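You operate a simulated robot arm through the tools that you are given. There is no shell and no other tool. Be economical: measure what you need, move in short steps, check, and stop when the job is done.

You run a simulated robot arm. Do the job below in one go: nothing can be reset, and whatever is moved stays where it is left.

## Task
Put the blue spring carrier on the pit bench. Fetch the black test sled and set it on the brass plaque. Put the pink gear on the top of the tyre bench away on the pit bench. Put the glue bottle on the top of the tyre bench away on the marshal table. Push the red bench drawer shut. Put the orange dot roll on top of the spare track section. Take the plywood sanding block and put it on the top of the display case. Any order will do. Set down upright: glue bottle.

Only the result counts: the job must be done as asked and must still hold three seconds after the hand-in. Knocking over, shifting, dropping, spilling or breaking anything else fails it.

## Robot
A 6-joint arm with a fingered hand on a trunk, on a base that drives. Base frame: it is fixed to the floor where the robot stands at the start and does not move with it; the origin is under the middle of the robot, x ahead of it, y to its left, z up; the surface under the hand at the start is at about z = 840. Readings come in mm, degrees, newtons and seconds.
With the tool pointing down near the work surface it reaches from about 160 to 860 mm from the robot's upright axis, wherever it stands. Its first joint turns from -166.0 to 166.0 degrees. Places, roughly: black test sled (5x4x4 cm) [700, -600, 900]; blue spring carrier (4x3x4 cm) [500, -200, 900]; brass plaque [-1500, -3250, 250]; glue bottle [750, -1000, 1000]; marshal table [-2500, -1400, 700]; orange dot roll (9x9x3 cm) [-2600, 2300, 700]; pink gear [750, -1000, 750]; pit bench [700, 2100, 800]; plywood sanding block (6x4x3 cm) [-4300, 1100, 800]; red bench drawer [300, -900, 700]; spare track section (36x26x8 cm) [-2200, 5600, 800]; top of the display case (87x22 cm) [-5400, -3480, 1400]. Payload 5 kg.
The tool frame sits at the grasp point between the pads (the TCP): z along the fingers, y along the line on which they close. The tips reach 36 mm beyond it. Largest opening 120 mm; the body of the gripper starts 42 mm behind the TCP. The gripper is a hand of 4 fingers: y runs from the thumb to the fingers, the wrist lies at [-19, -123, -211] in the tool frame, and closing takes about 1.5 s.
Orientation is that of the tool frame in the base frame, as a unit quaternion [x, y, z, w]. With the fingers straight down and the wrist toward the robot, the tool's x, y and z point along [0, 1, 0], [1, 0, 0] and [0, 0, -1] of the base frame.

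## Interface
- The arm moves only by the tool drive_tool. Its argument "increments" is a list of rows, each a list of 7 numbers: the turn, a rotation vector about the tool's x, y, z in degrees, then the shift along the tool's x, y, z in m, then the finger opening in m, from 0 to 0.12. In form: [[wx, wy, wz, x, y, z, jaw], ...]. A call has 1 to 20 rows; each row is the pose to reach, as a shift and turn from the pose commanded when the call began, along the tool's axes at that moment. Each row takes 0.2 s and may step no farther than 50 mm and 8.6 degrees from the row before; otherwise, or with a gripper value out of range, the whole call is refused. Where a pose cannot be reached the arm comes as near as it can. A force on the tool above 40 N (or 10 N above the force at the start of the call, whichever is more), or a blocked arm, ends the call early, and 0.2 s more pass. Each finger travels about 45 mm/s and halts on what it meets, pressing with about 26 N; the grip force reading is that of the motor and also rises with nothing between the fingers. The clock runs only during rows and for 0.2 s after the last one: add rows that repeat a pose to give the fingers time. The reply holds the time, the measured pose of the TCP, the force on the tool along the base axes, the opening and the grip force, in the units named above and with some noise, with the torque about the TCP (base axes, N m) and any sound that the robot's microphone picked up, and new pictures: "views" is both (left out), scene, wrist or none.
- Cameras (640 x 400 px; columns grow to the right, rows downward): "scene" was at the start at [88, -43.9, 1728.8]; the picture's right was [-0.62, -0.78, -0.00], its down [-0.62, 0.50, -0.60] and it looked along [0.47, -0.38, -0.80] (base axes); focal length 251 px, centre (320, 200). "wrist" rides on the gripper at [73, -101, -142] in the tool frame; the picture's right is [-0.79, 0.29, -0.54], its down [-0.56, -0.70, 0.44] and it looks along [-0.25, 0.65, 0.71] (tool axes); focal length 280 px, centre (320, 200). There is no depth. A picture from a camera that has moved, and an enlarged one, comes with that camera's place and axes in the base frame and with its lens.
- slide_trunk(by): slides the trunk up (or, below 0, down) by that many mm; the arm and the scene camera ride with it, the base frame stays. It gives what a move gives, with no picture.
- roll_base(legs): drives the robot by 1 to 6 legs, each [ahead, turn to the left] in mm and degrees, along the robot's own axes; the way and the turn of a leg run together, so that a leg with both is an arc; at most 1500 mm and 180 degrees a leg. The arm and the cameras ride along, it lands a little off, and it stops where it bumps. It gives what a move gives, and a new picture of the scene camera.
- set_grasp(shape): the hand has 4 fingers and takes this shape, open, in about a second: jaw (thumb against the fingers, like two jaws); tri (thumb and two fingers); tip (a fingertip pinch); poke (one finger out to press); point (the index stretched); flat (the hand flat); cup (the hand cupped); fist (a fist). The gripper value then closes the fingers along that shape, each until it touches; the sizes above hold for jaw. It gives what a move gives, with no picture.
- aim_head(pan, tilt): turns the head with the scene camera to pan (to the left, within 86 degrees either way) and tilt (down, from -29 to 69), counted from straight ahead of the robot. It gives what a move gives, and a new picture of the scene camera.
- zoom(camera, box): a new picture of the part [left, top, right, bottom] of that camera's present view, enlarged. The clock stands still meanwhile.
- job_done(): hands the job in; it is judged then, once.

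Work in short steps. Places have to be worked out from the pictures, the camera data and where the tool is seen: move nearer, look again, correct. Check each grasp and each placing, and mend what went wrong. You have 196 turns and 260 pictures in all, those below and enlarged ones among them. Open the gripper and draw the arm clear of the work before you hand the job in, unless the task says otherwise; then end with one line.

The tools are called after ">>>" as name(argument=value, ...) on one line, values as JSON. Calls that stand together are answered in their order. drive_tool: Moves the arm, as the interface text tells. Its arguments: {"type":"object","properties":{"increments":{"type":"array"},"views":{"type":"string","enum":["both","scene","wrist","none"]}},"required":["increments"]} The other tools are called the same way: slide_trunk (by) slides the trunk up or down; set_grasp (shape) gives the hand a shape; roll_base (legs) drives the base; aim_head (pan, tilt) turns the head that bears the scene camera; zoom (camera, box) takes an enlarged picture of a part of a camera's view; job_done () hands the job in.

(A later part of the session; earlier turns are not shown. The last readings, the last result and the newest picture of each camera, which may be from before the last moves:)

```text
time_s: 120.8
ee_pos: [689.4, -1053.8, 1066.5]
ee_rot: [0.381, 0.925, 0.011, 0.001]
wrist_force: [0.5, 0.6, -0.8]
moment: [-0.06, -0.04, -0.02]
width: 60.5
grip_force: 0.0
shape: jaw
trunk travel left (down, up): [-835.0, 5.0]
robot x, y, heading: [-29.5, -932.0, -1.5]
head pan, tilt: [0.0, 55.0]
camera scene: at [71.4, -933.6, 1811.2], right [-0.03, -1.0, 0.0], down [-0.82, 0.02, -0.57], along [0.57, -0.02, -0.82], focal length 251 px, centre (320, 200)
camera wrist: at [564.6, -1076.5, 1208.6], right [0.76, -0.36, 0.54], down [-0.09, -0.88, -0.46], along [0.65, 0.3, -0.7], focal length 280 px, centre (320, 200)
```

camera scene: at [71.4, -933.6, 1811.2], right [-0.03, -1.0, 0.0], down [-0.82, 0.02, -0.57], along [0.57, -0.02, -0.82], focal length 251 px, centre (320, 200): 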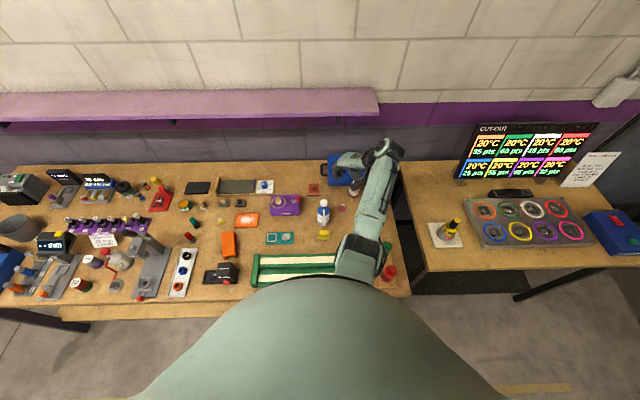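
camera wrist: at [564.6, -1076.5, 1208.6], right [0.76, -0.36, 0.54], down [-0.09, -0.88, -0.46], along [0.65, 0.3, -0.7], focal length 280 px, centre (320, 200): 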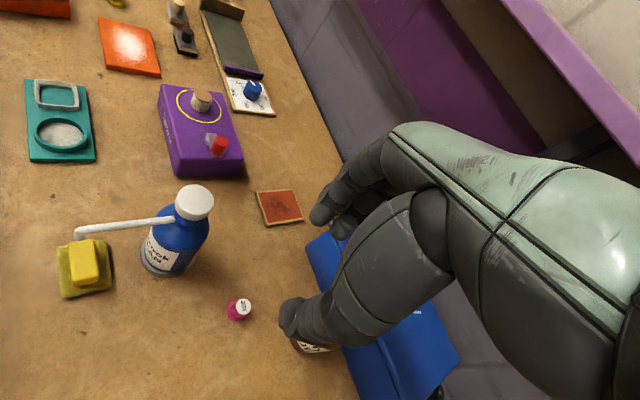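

The glue bottle stands too close for the palm here, so I fetch the glue bottle first. I square the tool and back off to (660,-1118) to view it.

>>> drive_tool(increments=[[0, 0, 0, 0, 0, -0.024, 0.08], [0, 0, 8, -0.004, -0.011, -0.024, 0.08], [0, 0, 16, -0.008, -0.022, -0.024, 0.08], [0, 0, 24, -0.012, -0.033, -0.024, 0.08], [0, 0, 32, -0.016, -0.044, -0.024, 0.08], [0, 0, 40, -0.02, -0.055, -0.024, 0.08], [0, 0, 45, -0.0245, -0.066, -0.024, 0.08], [0, 0, 45, -0.0245, -0.066, -0.024, 0.08]])

>>> zoom(camera="scene", box=[280, 130, 440, 230])

```text
time_s: 122.6
ee_pos: [662.1, -1117.5, 1091.4]
ee_rot: [0.707, 0.707, 0.01, -0.002]
wrist_force: [0.0, -0.1, -0.5]
moment: [0.0, -0.01, 0.0]
width: 80.0
grip_force: 0.1
shape: jaw
trunk travel left (down, up): [-835.0, 5.0]
robot x, y, heading: [-29.2, -936.4, -1.4]
head pan, tilt: [0.0, 55.0]
camera scene: at [72.5, -934.7, 1811.1], right [-0.03, -1.0, 0.0], down [-0.82, 0.02, -0.57], along [0.57, -0.02, -0.82], focal length 251 px, centre (320, 200)
camera wrist: at [558.5, -1047.7, 1234.6], right [0.28, -0.8, 0.53], down [-0.69, -0.55, -0.46], along [0.66, -0.24, -0.71], focal length 280 px, centre (320, 200)
```

scene: 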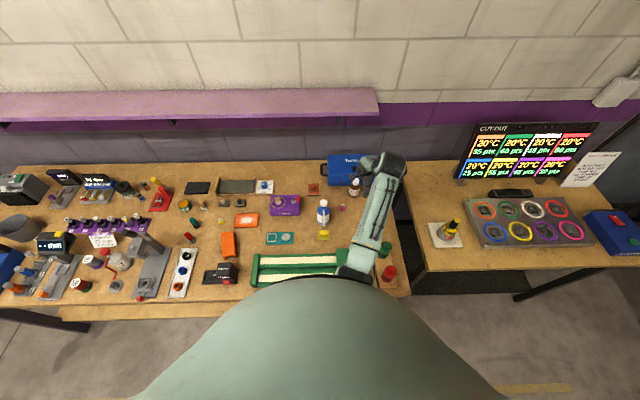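
wrist: 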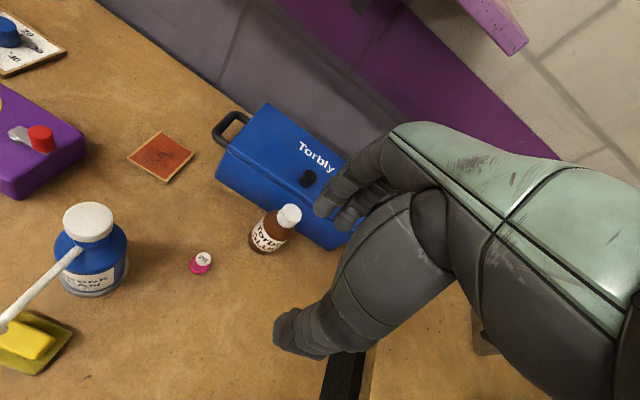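

```text
4.00 times, centred on (360, 180) of scene
camera zoom: at [72.5, -934.7, 1811.1], right [-0.03, -1.0, 0.0], down [-0.82, 0.02, -0.57], along [0.57, -0.02, -0.82], focal length 1004 px, centre (160, 280)
```

zoom: 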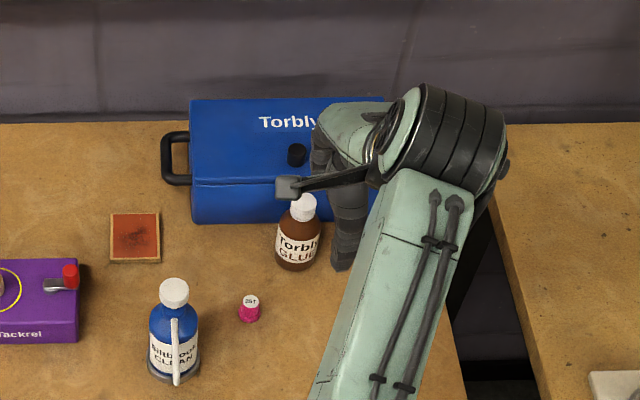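

The glue bottle resolves to (773,-1120), top z≈955, diameter ≈55; toolbox front at x≈834. I move above it to z≈1005 with an 80 mm opening.

>>> drive_tool(increments=[[0, 0, 0, 0, 0.04, 0, 0.08], [0, 0, 0, -0.001, 0.08, 0.01, 0.08], [0, 0, 0, -0.002, 0.107, 0.04, 0.08], [0, 0, 0, -0.002, 0.107, 0.08, 0.08], [0, 0, 0, -0.002, 0.107, 0.08, 0.08]])

>>> zoom(camera="scene", box=[300, 130, 460, 230])

>>> zoom(camera="wrist", box=[160, 150, 480, 350])

```text
time_s: 123.8
ee_pos: [770.7, -1119.4, 1012.8]
ee_rot: [0.706, 0.708, 0.011, -0.002]
wrist_force: [0.1, -0.1, -0.1]
moment: [0.0, 0.02, -0.02]
width: 79.9
grip_force: 0.0
shape: jaw
trunk travel left (down, up): [-835.0, 5.0]
robot x, y, heading: [-29.4, -933.0, -1.4]
head pan, tilt: [0.0, 55.0]
camera scene: at [72.1, -934.6, 1811.2], right [-0.03, -1.0, 0.0], down [-0.82, 0.02, -0.57], along [0.57, -0.02, -0.82], focal length 251 px, centre (320, 200)
camera wrist: at [666.7, -1048.9, 1156.0], right [0.28, -0.8, 0.53], down [-0.69, -0.55, -0.46], along [0.66, -0.24, -0.71], focal length 280 px, centre (320, 200)
```

scene: 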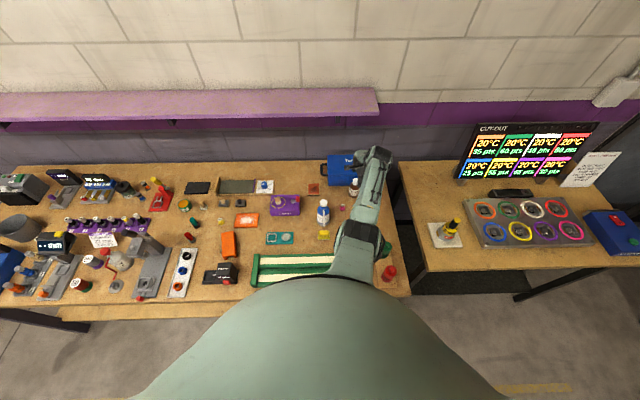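
wrist: 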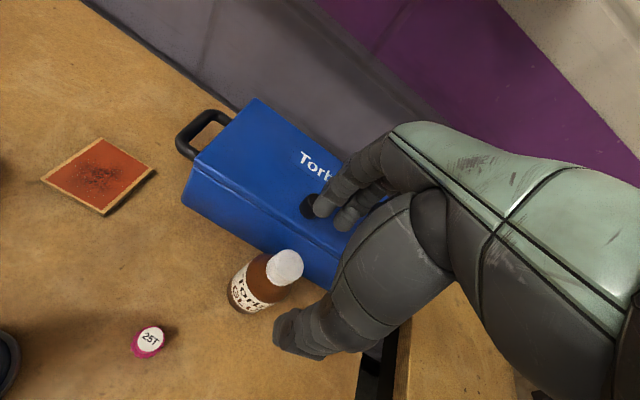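

```text
4.00 times, centred on (380, 180) of scene
camera zoom: at [72.1, -934.6, 1811.2], right [-0.03, -1.0, 0.0], down [-0.82, 0.02, -0.57], along [0.57, -0.02, -0.82], focal length 1004 px, centre (80, 280)
```

zoom: 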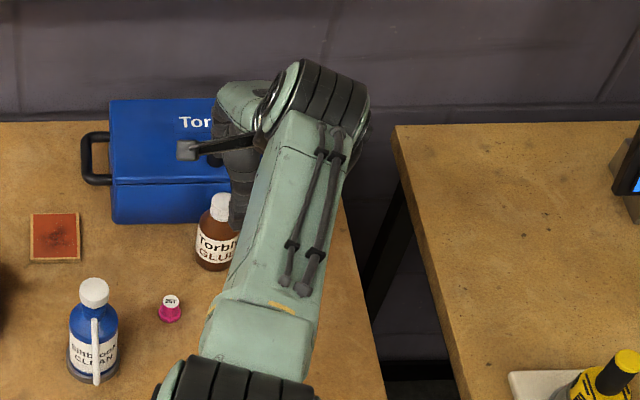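

```text
2.00 times, centred on (320, 250) of wrist
camera zoom: at [666.7, -1048.9, 1156.0], right [0.28, -0.8, 0.53], down [-0.69, -0.55, -0.46], along [0.66, -0.24, -0.71], focal length 561 px, centre (320, 100)
```

zoom: 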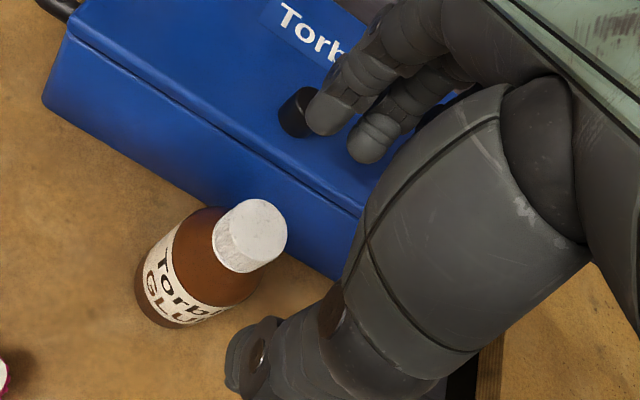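

Projection shows the tool axis passes through the bottle within a few mm. I narrow to 72 mm, shift +3 mm in y, and descend to z≈918.

>>> drive_tool(increments=[[0, 0, 0, 0.003, 0, 0, 0.072], [0, 0, 0, 0.003, 0, 0.025, 0.072], [0, 0, 0, 0.003, 0, 0.05, 0.072], [0, 0, 0, 0.003, 0, 0.075, 0.072], [0, 0, 0, 0.003, 0, 0.094, 0.072], [0, 0, 0, 0.003, 0, 0.094, 0.072]], views="wrist")

>>> zoom(camera="wrist", box=[200, 150, 440, 300])

```text
time_s: 125.1
ee_pos: [775.2, -1115.8, 946.2]
ee_rot: [0.706, 0.708, 0.017, 0.011]
wrist_force: [-15.5, 5.4, 34.3]
moment: [-0.37, -1.49, 0.09]
width: 68.7
grip_force: 0.0
shape: jaw
out of reach, approached as far as the arm can: row 5, 6
trunk travel left (down, up): [-835.0, 5.0]
robot x, y, heading: [-31.3, -934.4, -1.9]
head pan, tilt: [0.0, 55.0]
stopped in row 6: the force on the tool passed its limit at 43 N (the readings are from after the stop); the commanded pose is now the measured one
camera wrist: at [668.5, -1045.0, 1086.8], right [0.27, -0.79, 0.55], down [-0.68, -0.56, -0.47], along [0.68, -0.24, -0.69], focal length 280 px, centre (320, 200)
```

wrist: 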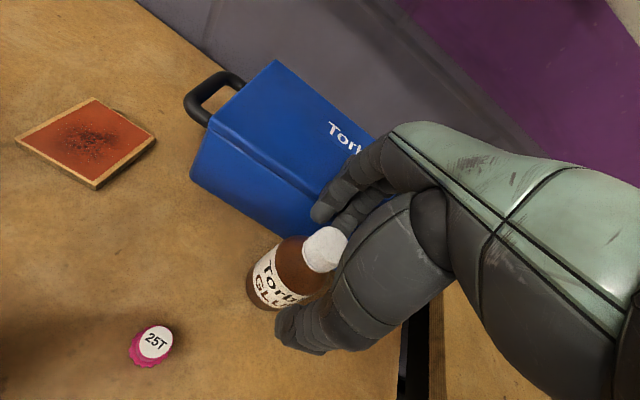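

```text
2.67 times, centred on (320, 225) of wrist
camera zoom: at [668.5, -1045.0, 1086.8], right [0.27, -0.79, 0.55], down [-0.68, -0.56, -0.47], along [0.68, -0.24, -0.69], focal length 748 px, centre (320, 133)
```

zoom: 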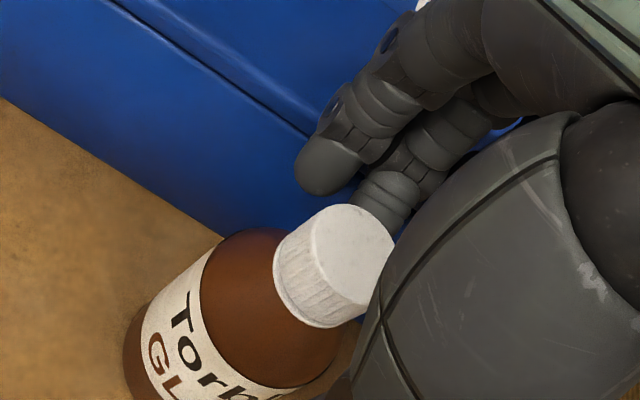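

The fingers met the toolbox edge. I go back up and turn the tool so that it closes along y (wrist toward +y).

>>> drive_tool(increments=[[0, 0, 0, 0, -0.004, -0.03, 0.08], [0, 0, 0, 0, -0.004, -0.07, 0.08], [0, 0, 0, 0, -0.004, -0.1, 0.08], [0, 0, 8, 0, -0.004, -0.1, 0.08], [0, 0, 16, 0, -0.004, -0.1, 0.08], [0, 0, 24, 0, -0.004, -0.1, 0.08], [0, 0, 32, 0, -0.004, -0.1, 0.08], [0, 0, 40, 0, -0.004, -0.1, 0.08], [0, 0, 48, 0, -0.004, -0.1, 0.08], [0, 0, 56, 0, -0.004, -0.1, 0.08], [0, 0, 64, 0, -0.004, -0.1, 0.08], [0, 0, 72, 0, -0.004, -0.1, 0.08], [0, 0, 80, 0, -0.004, -0.1, 0.08], [0, 0, 86, 0, -0.004, -0.1, 0.08], [0, 0, 86, 0, -0.004, -0.1, 0.08]])

>>> zoom(camera="scene", box=[280, 130, 440, 230])

```text
time_s: 125.4
ee_pos: [769.9, -1116.6, 945.7]
ee_rot: [0.708, 0.706, 0.016, 0.002]
wrist_force: [-12.1, 3.3, 22.3]
moment: [-0.23, -1.03, 0.01]
width: 76.5
grip_force: 0.1
shape: jaw
trunk travel left (down, up): [-835.0, 5.0]
robot x, y, heading: [-32.8, -936.9, -1.4]
head pan, tilt: [0.0, 55.0]
stopped in row 1: the force on the tool passed its limit at 96 N (the readings are from after the stop); the commanded pose is now the measured one
camera scene: at [64.0, -933.6, 1811.2], right [-0.03, -1.0, 0.0], down [-0.82, 0.02, -0.58], along [0.58, -0.02, -0.82], focal length 251 px, centre (320, 200)
camera wrist: at [664.9, -1045.7, 1089.6], right [0.27, -0.8, 0.53], down [-0.69, -0.55, -0.47], along [0.67, -0.24, -0.7], focal length 280 px, centre (320, 200)
```

scene: 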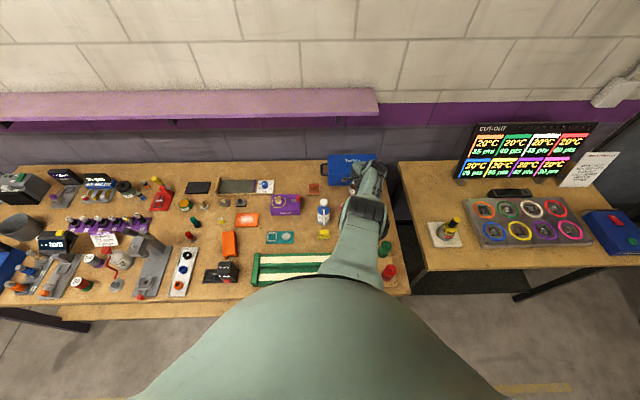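
wrist: 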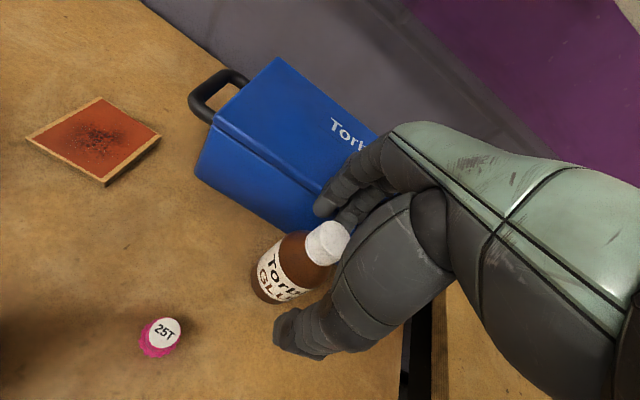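

```text
4.00 times, centred on (360, 180) of scene
camera zoom: at [64.0, -933.6, 1811.2], right [-0.03, -1.0, 0.0], down [-0.82, 0.02, -0.58], along [0.58, -0.02, -0.82], focal length 1004 px, centre (160, 280)
```

zoom: 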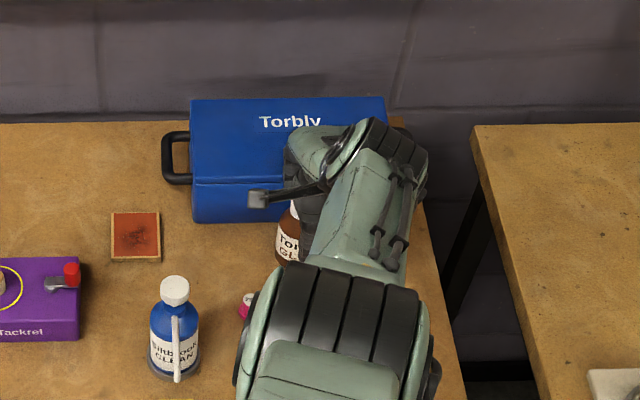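

Still pressing on the box edge. I go straight up in small steps, keeping the opening unchanged.

>>> drive_tool(increments=[[0, 0, 0, 0, -0.001, -0.008, 0.074], [0, 0, 0, 0, -0.002, -0.02, 0.072], [0, 0, 0, 0, -0.003, -0.05, 0.072], [0, 0, 0, 0, -0.003, -0.09, 0.072]])

```text
time_s: 126.4
ee_pos: [764.3, -1114.9, 1030.9]
ee_rot: [0.708, 0.706, 0.013, -0.002]
wrist_force: [0.0, 0.4, 0.5]
moment: [0.01, -0.04, -0.02]
width: 72.1
grip_force: 0.0
shape: jaw
trunk travel left (down, up): [-835.0, 5.0]
robot x, y, heading: [-30.4, -930.4, -1.3]
head pan, tilt: [0.0, 55.0]
camera scene: at [71.4, -934.5, 1811.1], right [-0.03, -1.0, 0.0], down [-0.82, 0.02, -0.57], along [0.57, -0.01, -0.82], focal length 251 px, centre (320, 200)
camera wrist: at [661.7, -1044.4, 1174.1], right [0.28, -0.8, 0.53], down [-0.69, -0.55, -0.46], along [0.66, -0.24, -0.71], focal length 280 px, centre (320, 200)
```

scene: 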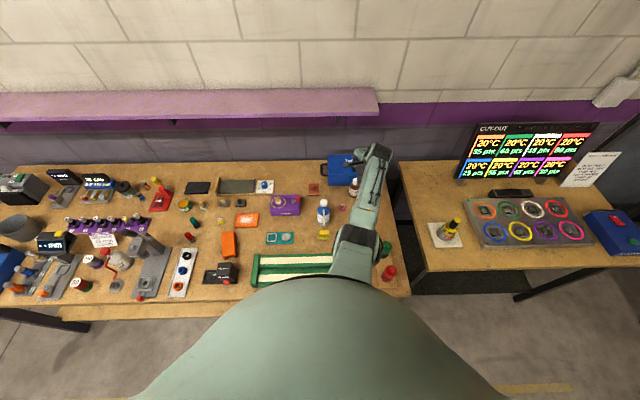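
wrist: 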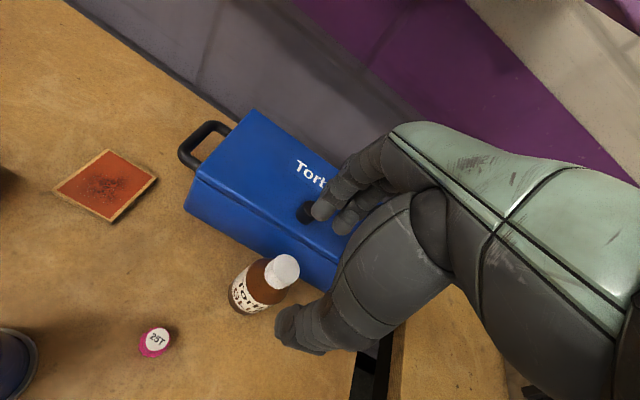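

The toolbox and bottle are unmoved. Now I rotate the tool by 86° to close along y.

>>> drive_tool(increments=[[0, 0, 8, 0, 0, 0, 0.08], [0, 0, 16, 0, 0, 0, 0.08], [0, 0, 24, 0, 0, 0, 0.08], [0, 0, 32, 0, 0, 0, 0.08], [0, 0, 40, 0, 0, 0, 0.08], [0, 0, 48, 0, 0, 0, 0.08], [0, 0, 56, 0, 0, 0, 0.08], [0, 0, 64, 0, 0, 0, 0.08], [0, 0, 72, 0, 0, 0, 0.08], [0, 0, 80, 0, 0, 0, 0.08], [0, 0, 88, 0, 0, 0, 0.08], [0, 0, 88, 0, 0, 0, 0.08]])

>>> zoom(camera="scene", box=[280, 130, 440, 230])

```text
time_s: 129.0
ee_pos: [758.1, -1115.9, 1033.7]
ee_rot: [1.0, 0.015, 0.008, -0.01]
wrist_force: [-0.4, 0.4, 0.4]
moment: [-0.01, 0.06, 0.02]
width: 79.5
grip_force: 0.0
shape: jaw
out of reach, approached as far as the arm can: row 11, 12
trunk travel left (down, up): [-835.0, 5.0]
robot x, y, heading: [-32.7, -930.5, -1.4]
head pan, tilt: [0.0, 55.0]
camera scene: at [71.6, -934.9, 1811.2], right [-0.03, -1.0, 0.0], down [-0.82, 0.02, -0.57], along [0.57, -0.01, -0.82], focal length 251 px, centre (320, 200)
camera wrist: at [825.1, -1014.5, 1181.3], right [-0.79, -0.32, 0.52], down [-0.57, 0.69, -0.44], along [-0.22, -0.65, -0.73], focal length 280 px, centre (320, 200)
```

scene: 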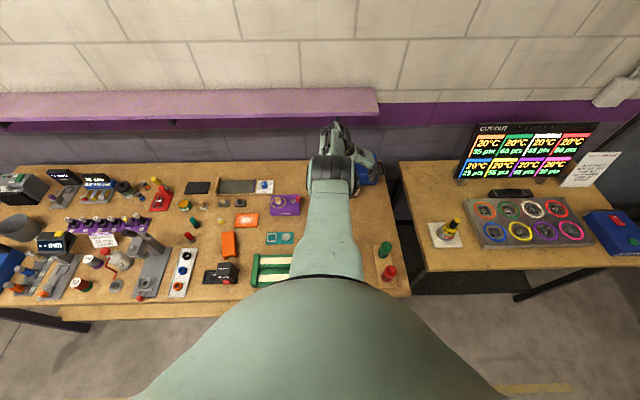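
wrist: 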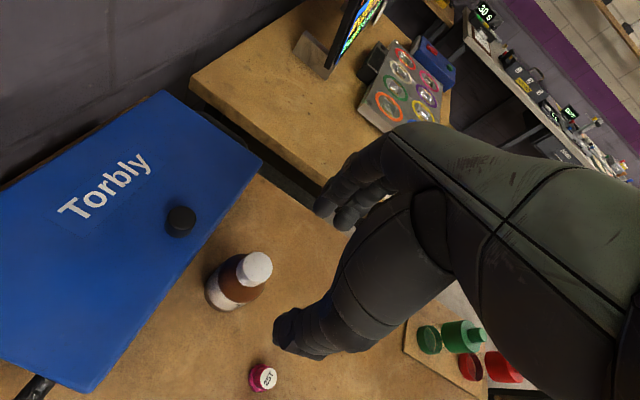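

```text
4.00 times, centred on (360, 180) of scene
camera zoom: at [71.6, -934.9, 1811.2], right [-0.03, -1.0, 0.0], down [-0.82, 0.02, -0.57], along [0.57, -0.01, -0.82], focal length 1004 px, centre (160, 280)
```

zoom: 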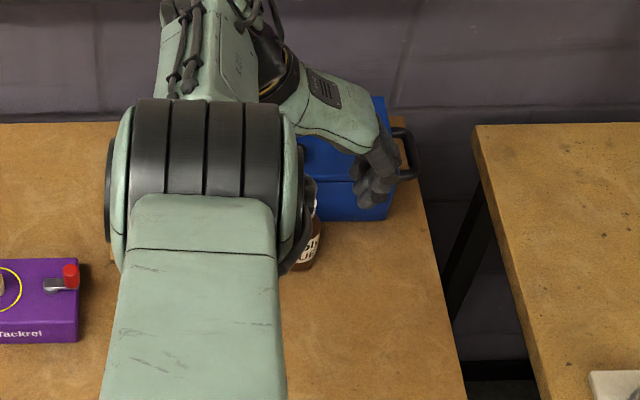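

The arm is at its reach edge here and the bottle is ~20 mm farther in x. I roll the base forward 22 mm, which moves the TCP over it.

>>> roll_base(legs=[[24, 0]])

>>> zoom(camera="wrist", box=[120, 200, 440, 400])

```text
time_s: 129.8
ee_pos: [779.5, -1115.7, 1037.6]
ee_rot: [1.0, 0.017, 0.01, -0.01]
wrist_force: [0.0, -0.1, 0.3]
moment: [-0.03, -0.04, 0.04]
width: 79.7
grip_force: 0.2
shape: jaw
trunk travel left (down, up): [-835.0, 5.0]
robot x, y, heading: [-7.3, -934.2, -1.3]
head pan, tilt: [0.0, 55.0]
camera scene: at [88.9, -935.2, 1811.6], right [-0.03, -1.0, 0.0], down [-0.82, 0.02, -0.58], along [0.58, -0.01, -0.82], focal length 251 px, centre (320, 200)
```

scene: 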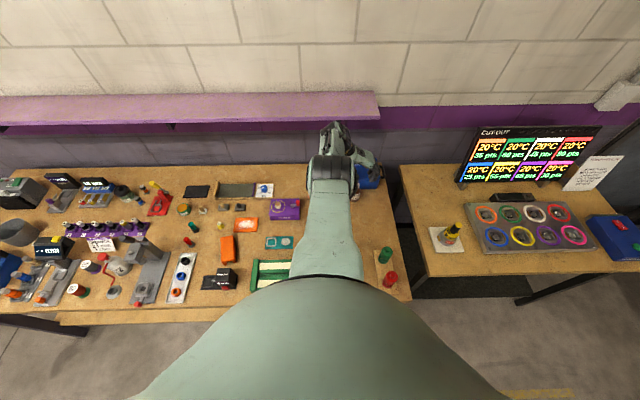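

```text
2.00 times, centred on (280, 300) of wrist
camera zoom: at [844.9, -1014.6, 1184.7], right [-0.79, -0.32, 0.52], down [-0.57, 0.69, -0.44], along [-0.22, -0.65, -0.73], focal length 561 px, centre (400, 0)
```

zoom: 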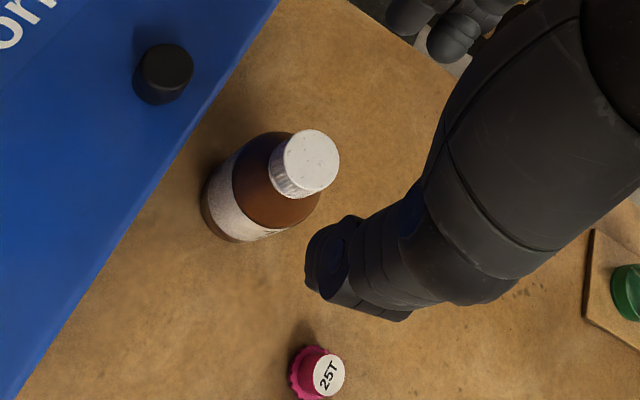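

Aligned: both cap and base lie on the tool axis within 5 mm. I descend to z≈918.

>>> drive_tool(increments=[[0, 0, 0, 0.002, 0, 0.03, 0.08], [0, 0, 0, 0.002, 0, 0.06, 0.08], [0, 0, 0, 0.002, 0, 0.09, 0.08], [0, 0, 0, 0.002, 0, 0.11, 0.08], [0, 0, 0, 0.002, 0, 0.119, 0.08], [0, 0, 0, 0.002, 0, 0.119, 0.08]], views="wrist")

```text
time_s: 131.2
ee_pos: [741.4, -1099.7, 953.3]
ee_rot: [1.0, 0.016, 0.009, -0.01]
wrist_force: [-0.2, -0.3, 0.3]
moment: [0.02, 0.0, -0.01]
width: 79.6
grip_force: 0.1
shape: jaw
out of reach, approached as far as the arm can: row 1, 2, 3, 4, 5, 6
trunk travel left (down, up): [-835.0, 5.0]
robot x, y, heading: [-5.8, -934.4, -1.4]
head pan, tilt: [0.0, 55.0]
camera wrist: at [807.8, -999.5, 1100.4], right [-0.79, -0.33, 0.52], down [-0.57, 0.69, -0.44], along [-0.22, -0.64, -0.73], focal length 280 px, centre (320, 200)
```

wrist: 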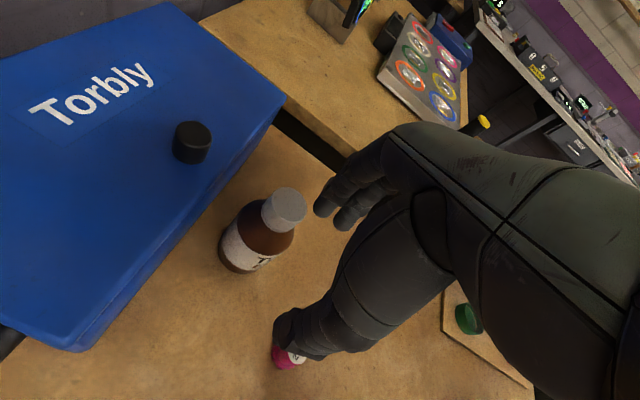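

Reach fell short and the hand slid inward. I lift again, then roll the base closer by 40 mm.

>>> drive_tool(increments=[[0, 0, 0, 0, 0, 0, 0.08], [0, 0, 0, 0, 0, -0.04, 0.08], [0, 0, 0, 0, 0, -0.08, 0.08], [0, 0, 0, 0, 0, -0.1, 0.08]], views="none")

>>> roll_base(legs=[[45, 0]])

```text
time_s: 132.2
ee_pos: [737.9, -1101.8, 1053.0]
ee_rot: [1.0, 0.016, 0.008, -0.01]
wrist_force: [0.4, -0.1, 0.2]
moment: [0.01, -0.03, -0.02]
width: 79.6
grip_force: 0.0
shape: jaw
trunk travel left (down, up): [-835.0, 5.0]
robot x, y, heading: [-8.6, -933.2, -1.4]
head pan, tilt: [0.0, 55.0]
```

```text
time_s: 133.2
ee_pos: [777.3, -1103.2, 1057.1]
ee_rot: [1.0, 0.016, 0.009, -0.011]
wrist_force: [-0.2, -0.6, -0.1]
moment: [-0.01, -0.01, 0.01]
width: 79.8
grip_force: 0.0
shape: jaw
trunk travel left (down, up): [-835.0, 5.0]
robot x, y, heading: [39.4, -933.7, -1.7]
head pan, tilt: [0.0, 55.0]
camera scene: at [131.9, -936.2, 1811.7], right [-0.03, -1.0, 0.0], down [-0.82, 0.02, -0.58], along [0.58, -0.01, -0.82], focal length 251 px, centre (320, 200)
```

scene: 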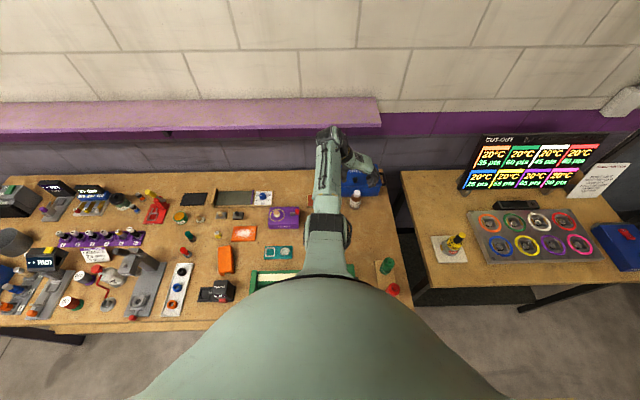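

Now within better reach. I shift 13 mm toward -y and descend to z≈965 for a check.

>>> drive_tool(increments=[[0, 0, 0, 0.001, 0.012, 0, 0.08], [0, 0, 0, 0.001, 0.012, 0.03, 0.08], [0, 0, 0, 0.001, 0.012, 0.05, 0.08], [0, 0, 0, 0.001, 0.012, 0.05, 0.08]], views="wrist")

>>> zoom(camera="wrist", box=[120, 200, 440, 400])

```text
time_s: 134.2
ee_pos: [782.5, -1116.4, 1004.5]
ee_rot: [1.0, 0.016, 0.008, -0.01]
wrist_force: [0.1, -0.1, -0.8]
moment: [-0.01, -0.01, 0.03]
width: 79.8
grip_force: 0.1
shape: jaw
trunk travel left (down, up): [-835.0, 5.0]
robot x, y, heading: [41.5, -932.0, -1.6]
head pan, tilt: [0.0, 55.0]
camera wrist: at [848.4, -1014.9, 1151.3], right [-0.79, -0.32, 0.52], down [-0.57, 0.69, -0.44], along [-0.22, -0.65, -0.73], focal length 280 px, centre (320, 200)
```

wrist: 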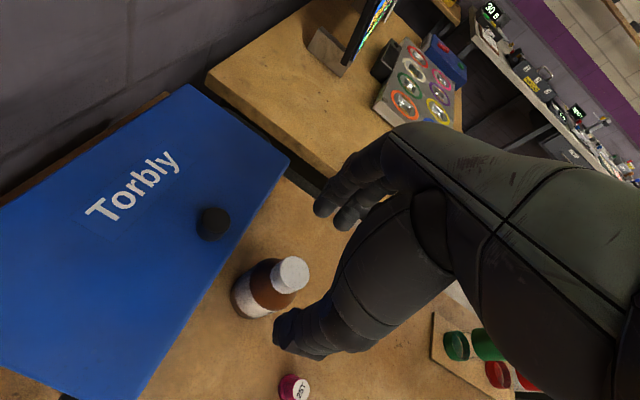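

```text
2.00 times, centred on (280, 300) of wrist
camera zoom: at [848.4, -1014.9, 1151.3], right [-0.79, -0.32, 0.52], down [-0.57, 0.69, -0.44], along [-0.22, -0.65, -0.73], focal length 561 px, centre (400, 0)
```

zoom: 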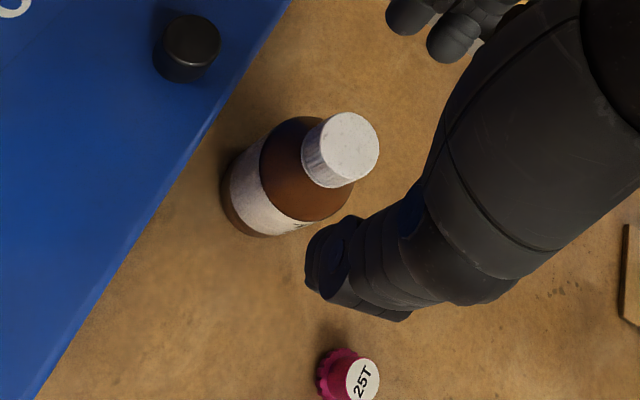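

Aligned within 3 mm. I descend to z≈918.

>>> drive_tool(increments=[[0, 0, 0, 0.002, -0.001, 0.025, 0.08], [0, 0, 0, 0.002, -0.001, 0.05, 0.08], [0, 0, 0, 0.002, -0.001, 0.07, 0.08], [0, 0, 0, 0.002, -0.001, 0.086, 0.08], [0, 0, 0, 0.002, -0.001, 0.086, 0.08]], views="wrist")

```text
time_s: 135.3
ee_pos: [767.8, -1105.5, 924.4]
ee_rot: [1.0, 0.016, 0.008, -0.01]
wrist_force: [0.0, -0.2, -0.2]
moment: [0.02, 0.04, 0.03]
width: 79.7
grip_force: 0.0
shape: jaw
out of reach, approached as far as the arm can: row 3, 4, 5
trunk travel left (down, up): [-835.0, 5.0]
robot x, y, heading: [36.2, -934.8, -1.6]
head pan, tilt: [0.0, 55.0]
camera wrist: at [834.6, -1004.7, 1072.3], right [-0.79, -0.32, 0.52], down [-0.57, 0.69, -0.44], along [-0.22, -0.65, -0.73], focal length 280 px, centre (320, 200)
```

wrist: 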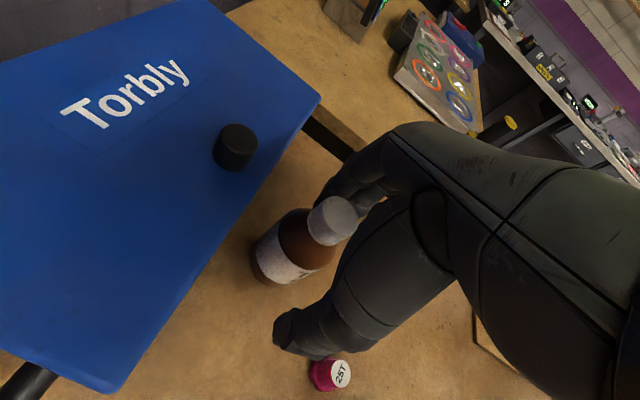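

I'm ~15 mm short, again a reach limit with the trunk so high. I lift 85 mm, re-align, and then descend using the trunk instead.

>>> drive_tool(increments=[[0, 0, 0, 0, 0, -0.04, 0.08], [0, 0, 0, 0, 0, -0.08, 0.08], [0, 0, 0, 0.016, 0.01, -0.085, 0.08], [0, 0, 0, 0.016, 0.01, -0.085, 0.08]], views="wrist")

>>> zoom(camera="wrist", box=[120, 200, 440, 400])

```text
time_s: 136.3
ee_pos: [782.6, -1116.8, 1012.1]
ee_rot: [1.0, 0.016, 0.009, -0.011]
wrist_force: [0.4, -0.7, 0.0]
moment: [0.01, 0.0, -0.01]
width: 79.8
grip_force: 0.0
shape: jaw
trunk travel left (down, up): [-835.0, 5.0]
robot x, y, heading: [39.0, -937.5, -1.5]
head pan, tilt: [0.0, 55.0]
camera wrist: at [849.8, -1016.3, 1159.4], right [-0.79, -0.32, 0.52], down [-0.57, 0.69, -0.44], along [-0.22, -0.65, -0.73], focal length 280 px, centre (320, 200)
```

wrist: 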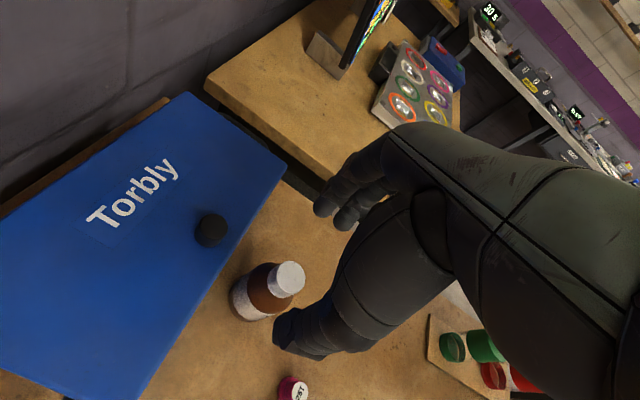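

```text
2.00 times, centred on (280, 300) of wrist
camera zoom: at [849.8, -1016.3, 1159.4], right [-0.79, -0.32, 0.52], down [-0.57, 0.69, -0.44], along [-0.22, -0.65, -0.73], focal length 561 px, centre (400, 0)
```

zoom: 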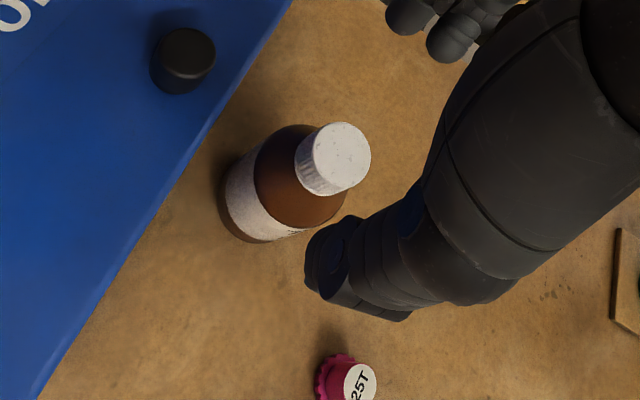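

Still aligned (cap and base on axis). I lower the trunk by 94 mm in two stages.

>>> slide_trunk(by=-50)

>>> slide_trunk(by=-43)

>>> zoom(camera="wrist", box=[160, 150, 480, 350])

```text
time_s: 137.3
ee_pos: [783.8, -1117.0, 962.1]
ee_rot: [1.0, 0.016, 0.009, -0.011]
wrist_force: [-0.8, -0.9, 0.2]
moment: [0.03, 0.03, 0.02]
width: 79.8
grip_force: 0.0
shape: jaw
trunk travel left (down, up): [-785.0, 55.0]
robot x, y, heading: [39.5, -939.5, -1.3]
head pan, tilt: [0.0, 55.0]
```

```text
time_s: 138.1
ee_pos: [783.0, -1117.0, 918.5]
ee_rot: [1.0, 0.015, 0.009, -0.011]
wrist_force: [-0.4, 0.9, 0.6]
moment: [0.02, -0.02, 0.0]
width: 80.0
grip_force: 0.0
shape: jaw
trunk travel left (down, up): [-742.0, 98.0]
robot x, y, heading: [40.5, -936.3, -1.7]
head pan, tilt: [0.0, 55.0]
```

```text
2.00 times, centred on (320, 250) of wrist
camera zoom: at [850.0, -1016.1, 1066.2], right [-0.79, -0.32, 0.52], down [-0.57, 0.69, -0.44], along [-0.22, -0.65, -0.73], focal length 561 px, centre (320, 100)
```

zoom: 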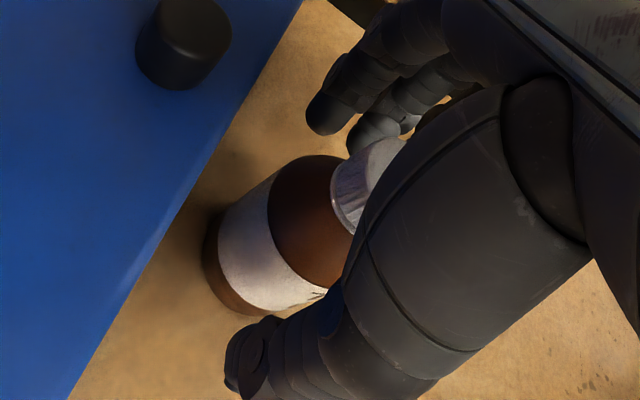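

The bottle is between the fingers. I close the grip.

>>> drive_tool(increments=[[0, 0, 0, 0, 0, 0, 0.065], [0, 0, 0, 0, 0, 0, 0.05], [0, 0, 0, 0, 0, 0, 0.035], [0, 0, 0, 0, 0, 0, 0.03], [0, 0, 0, 0, 0, 0, 0.03], [0, 0, 0, 0, 0, 0, 0.03], [0, 0, 0, 0, 0, 0, 0.03]], views="wrist")

```text
time_s: 139.7
ee_pos: [784.2, -1116.3, 918.4]
ee_rot: [1.0, 0.016, 0.009, -0.011]
wrist_force: [1.5, 0.5, 0.9]
moment: [0.01, 0.02, -0.01]
width: 39.6
grip_force: 26.3
shape: jaw
trunk travel left (down, up): [-742.0, 98.0]
robot x, y, heading: [37.8, -937.1, -1.7]
head pan, tilt: [0.0, 55.0]
camera wrist: at [850.2, -1016.0, 1066.0], right [-0.79, -0.32, 0.52], down [-0.57, 0.69, -0.44], along [-0.22, -0.65, -0.73], focal length 280 px, centre (320, 200)
```

wrist: 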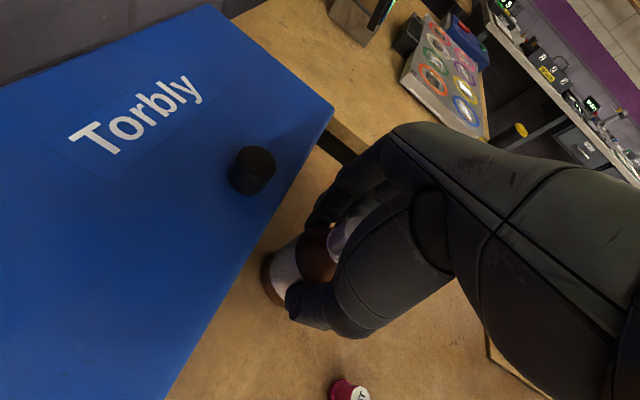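

Gripped (26 N at 40 mm). I lift with the trunk and check.

>>> slide_trunk(by=95)

>>> zoom(camera="wrist", box=[160, 150, 480, 350])

```text
time_s: 141.0
ee_pos: [782.9, -1117.1, 1013.7]
ee_rot: [1.0, 0.016, 0.007, -0.01]
wrist_force: [-0.2, -0.5, -2.0]
moment: [0.03, 0.0, 0.02]
width: 39.9
grip_force: 26.3
shape: jaw
trunk travel left (down, up): [-837.0, 3.0]
robot x, y, heading: [37.7, -938.6, -1.6]
head pan, tilt: [0.0, 55.0]
```

```text
2.00 times, centred on (320, 250) of wrist
camera zoom: at [850.4, -1016.1, 1160.7], right [-0.79, -0.32, 0.52], down [-0.57, 0.69, -0.44], along [-0.22, -0.65, -0.73], focal length 561 px, centre (320, 100)
```

zoom: 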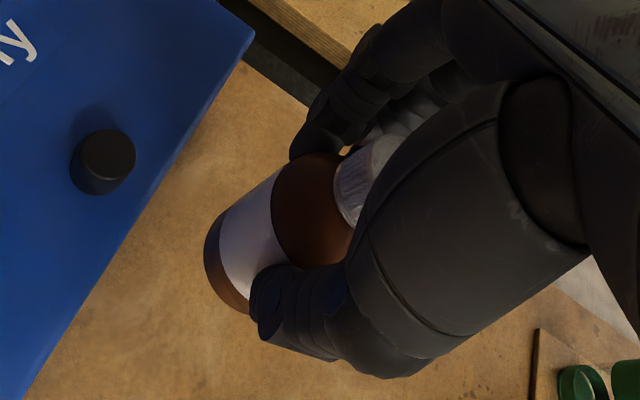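

The bottle is held upright. I back the base straight out along this free lane.

>>> roll_base(legs=[[-450, 0]])

```text
time_s: 144.0
ee_pos: [334.0, -1097.8, 1012.8]
ee_rot: [1.0, 0.024, 0.008, -0.01]
wrist_force: [0.6, -0.5, -0.8]
moment: [0.0, -0.02, -0.02]
width: 39.9
grip_force: 26.5
shape: jaw
trunk travel left (down, up): [-837.0, 3.0]
robot x, y, heading: [-411.9, -928.3, -0.5]
head pan, tilt: [0.0, 55.0]
camera scene: at [-311.4, -926.8, 1813.0], right [-0.01, -1.0, 0.0], down [-0.82, 0.01, -0.57], along [0.57, -0.01, -0.82], focal length 251 px, centre (320, 200)
```

scene: 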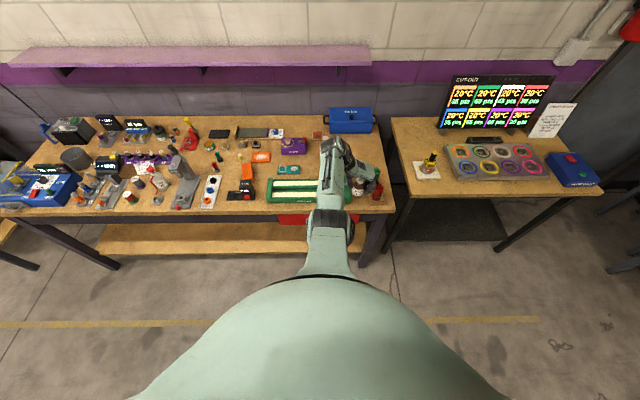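

I turn the tool back and tuck the arm over the free aisle.

>>> drive_tool(increments=[[0, 0, 0, -0.035, -0.01, -0.02, 0.03], [0, 0, -6, -0.07, -0.02, -0.04, 0.03], [0, 0, -14, -0.1, -0.04, -0.06, 0.03], [0, 0, -22, -0.13, -0.06, -0.08, 0.03], [0, 0, -30, -0.16, -0.08, -0.09, 0.03], [0, 0, -38, -0.19, -0.1, -0.09, 0.03], [0, 0, -46, -0.22, -0.12, -0.09, 0.03], [0, 0, -54, -0.25, -0.14, -0.09, 0.03], [0, 0, -62, -0.28, -0.155, -0.09, 0.03], [0, 0, -70, -0.3, -0.165, -0.09, 0.03], [0, 0, -78, -0.31, -0.17, -0.09, 0.03], [0, 0, -86, -0.31, -0.17, -0.09, 0.03], [0, 0, -88, -0.31, -0.17, -0.09, 0.03]], views="wrist")

>>> roll_base(legs=[[0, -90], [500, 0]])

>>> aim_head(pan=30, tilt=20)

>>> aim_head(pan=-50, tilt=25)

```text
time_s: 146.8
ee_pos: [13.8, -942.5, 1101.6]
ee_rot: [0.702, 0.712, 0.013, -0.001]
wrist_force: [-0.4, 0.0, -0.4]
moment: [0.0, -0.03, 0.02]
width: 39.8
grip_force: 25.5
shape: jaw
trunk travel left (down, up): [-837.0, 3.0]
robot x, y, heading: [-413.9, -926.6, -0.6]
head pan, tilt: [0.0, 55.0]
camera wrist: at [-90.7, -874.6, 1245.9], right [0.29, -0.8, 0.53], down [-0.68, -0.56, -0.47], along [0.67, -0.23, -0.71], focal length 280 px, centre (320, 200)
```

wrist: 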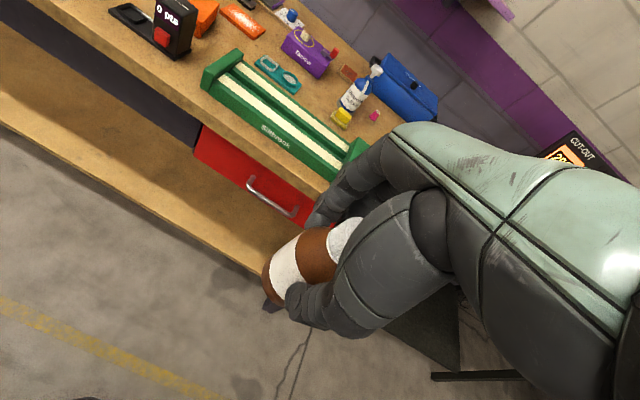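

```text
time_s: 154.4
ee_pos: [-403.1, -1860.5, 1101.7]
ee_rot: [1.0, 0.024, 0.011, 0.008]
wrist_force: [0.2, 0.2, -1.9]
moment: [-0.02, 0.0, 0.0]
width: 39.7
grip_force: 26.1
shape: jaw
trunk travel left (down, up): [-837.0, 3.0]
robot x, y, heading: [-406.2, -1434.2, -88.6]
head pan, tilt: [0.0, 55.0]
camera scene: at [-400.9, -1531.6, 1813.2], right [-1.0, -0.03, 0.0], down [-0.02, 0.82, -0.57], along [0.01, -0.57, -0.82], focal length 251 px, centre (320, 200)
```

scene: 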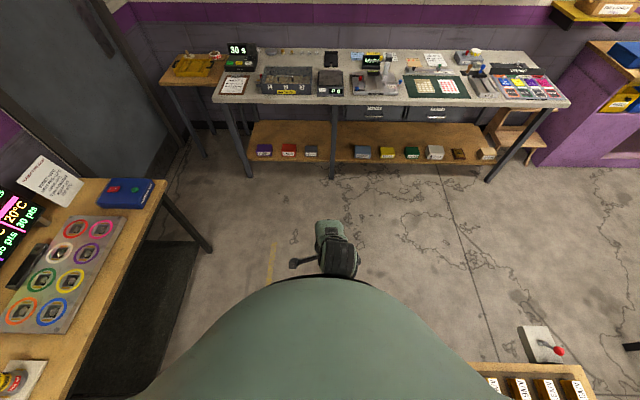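

```text
time_s: 155.5
ee_pos: [-402.7, -1862.3, 1101.7]
ee_rot: [1.0, 0.024, 0.011, 0.007]
wrist_force: [-0.7, 0.4, -0.1]
moment: [0.02, 0.02, -0.01]
width: 39.6
grip_force: 25.9
shape: jaw
trunk travel left (down, up): [-837.0, 3.0]
robot x, y, heading: [-401.5, -1436.1, -88.4]
head pan, tilt: [30.0, 20.0]
camera scene: at [-354.3, -1539.2, 1865.2], right [-0.85, -0.52, 0.0], down [-0.18, 0.29, -0.94], along [0.49, -0.8, -0.34], focal length 251 px, centre (320, 200)
```

scene: 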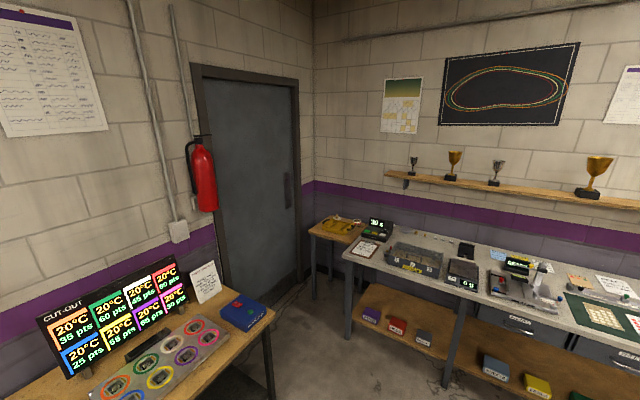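

```text
time_s: 157.0
ee_pos: [-403.3, -1862.7, 1102.8]
ee_rot: [1.0, 0.024, 0.01, 0.008]
wrist_force: [0.3, 0.7, -0.7]
moment: [-0.02, 0.01, 0.0]
width: 39.8
grip_force: 25.6
shape: jaw
trunk travel left (down, up): [-837.0, 3.0]
robot x, y, heading: [-406.5, -1429.8, -88.5]
head pan, tilt: [-50.0, 25.0]
camera scene: at [-471.7, -1521.3, 1857.1], right [-0.66, 0.75, 0.0], down [0.32, 0.28, -0.91], along [-0.68, -0.6, -0.42], focal length 251 px, centre (320, 200)
```

scene: 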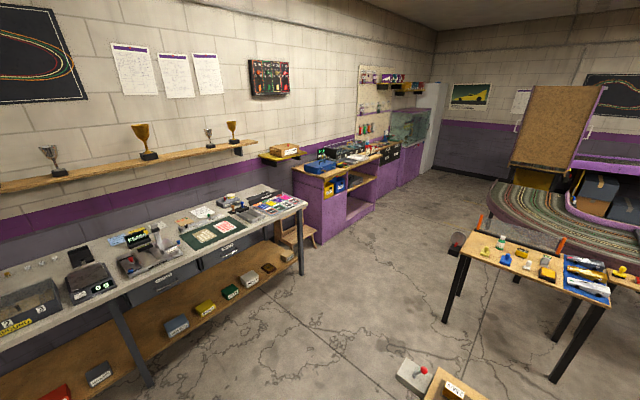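

The marshal table is the one at x≈-2370…-2800, y≈-1710…-980. I zoom at it and at the low shelf where the plaque should be.

>>> zoom(camera="scene", box=[440, 200, 640, 325])

>>> zoom(camera="scene", box=[160, 200, 320, 300])

```text
3.20 times, centred on (540, 262) of scene
camera zoom: at [-471.7, -1521.3, 1857.1], right [-0.66, 0.75, 0.0], down [0.32, 0.28, -0.91], along [-0.68, -0.6, -0.42], focal length 803 px, centre (-384, 0)
```

zoom: 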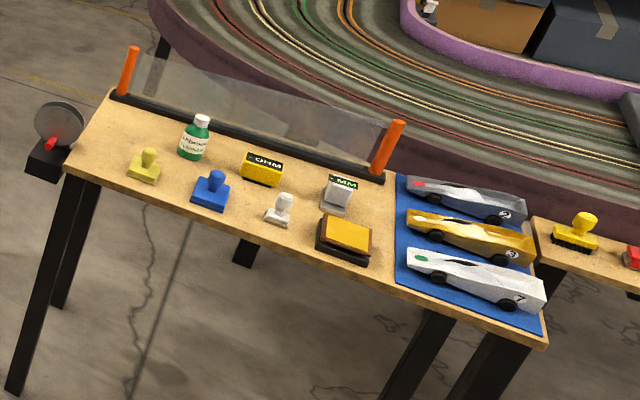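

```text
4.00 times, centred on (240, 250) of scene
camera zoom: at [-471.7, -1521.3, 1857.1], right [-0.66, 0.75, 0.0], down [0.32, 0.28, -0.91], along [-0.68, -0.6, -0.42], focal length 1004 px, centre (640, 0)
```

zoom: 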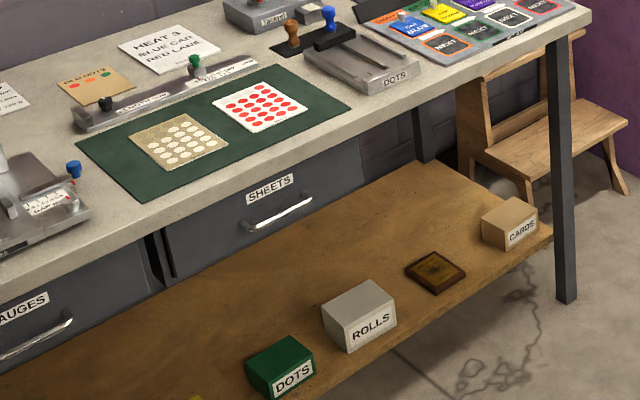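

The plaque is the brown square at about (-1584,-3158) on the low shelf. For the glue bottle I choose the marshal table's left end, about (-2510,-1680). I drive south, then west, then up to face it.

>>> roll_base(legs=[[800, 0], [0, -91], [1400, 0]])

>>> aim_head(pan=-40, tilt=35)

```text
time_s: 173.6
ee_pos: [-2215.7, -2288.6, 1100.9]
ee_rot: [0.733, -0.68, 0.002, 0.012]
wrist_force: [0.4, 0.0, -1.9]
moment: [0.0, -0.01, -0.01]
width: 39.6
grip_force: 26.6
shape: jaw
trunk travel left (down, up): [-837.0, 3.0]
robot x, y, heading: [-1788.2, -2278.9, -177.1]
head pan, tilt: [-50.0, 25.0]
camera scene: at [-1880.5, -2208.9, 1857.1], right [0.73, 0.68, 0.0], down [0.29, -0.31, -0.91], along [-0.62, 0.66, -0.42], focal length 251 px, centre (320, 200)
```

scene: 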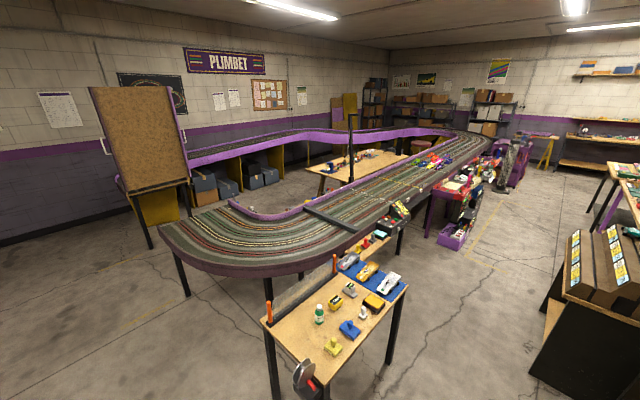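

```text
time_s: 174.3
ee_pos: [-2215.9, -2289.5, 1102.0]
ee_rot: [0.733, -0.68, 0.002, 0.013]
wrist_force: [-0.1, -0.2, -1.1]
moment: [0.01, 0.04, 0.01]
width: 39.4
grip_force: 25.7
shape: jaw
trunk travel left (down, up): [-837.0, 3.0]
robot x, y, heading: [-1786.6, -2275.4, -177.0]
head pan, tilt: [-40.0, 35.0]
camera scene: at [-1888.4, -2223.3, 1841.4], right [0.6, 0.8, 0.0], down [0.46, -0.35, -0.82], along [-0.65, 0.49, -0.57], focal length 251 px, centre (320, 200)
```

scene: 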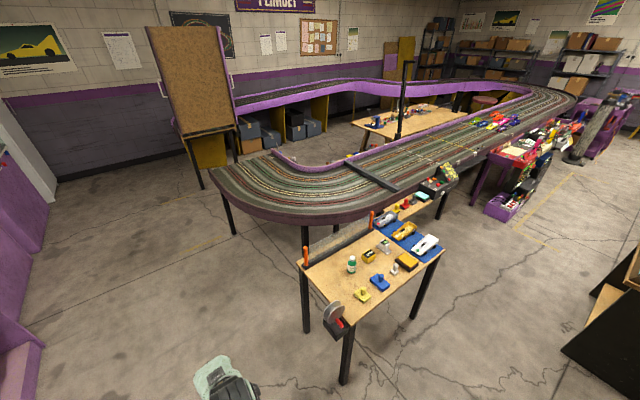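

Now I see the marshal table from its end. I zoom to pick the exact spot.

>>> zoom(camera="scene", box=[280, 210, 460, 340])

```text
3.08 times, centred on (370, 275) of scene
camera zoom: at [-1888.4, -2223.3, 1841.4], right [0.6, 0.8, 0.0], down [0.46, -0.35, -0.82], along [-0.65, 0.49, -0.57], focal length 772 px, centre (166, -31)
```

zoom: 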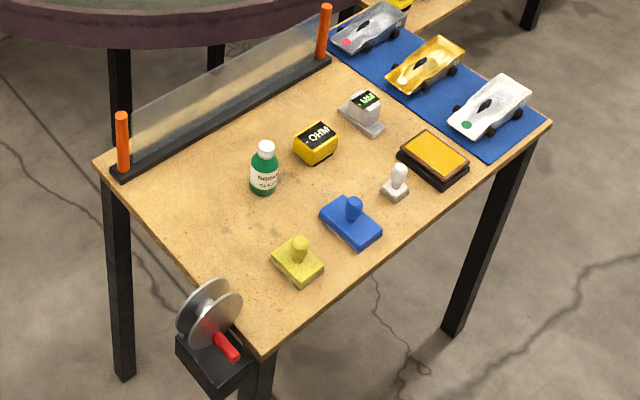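

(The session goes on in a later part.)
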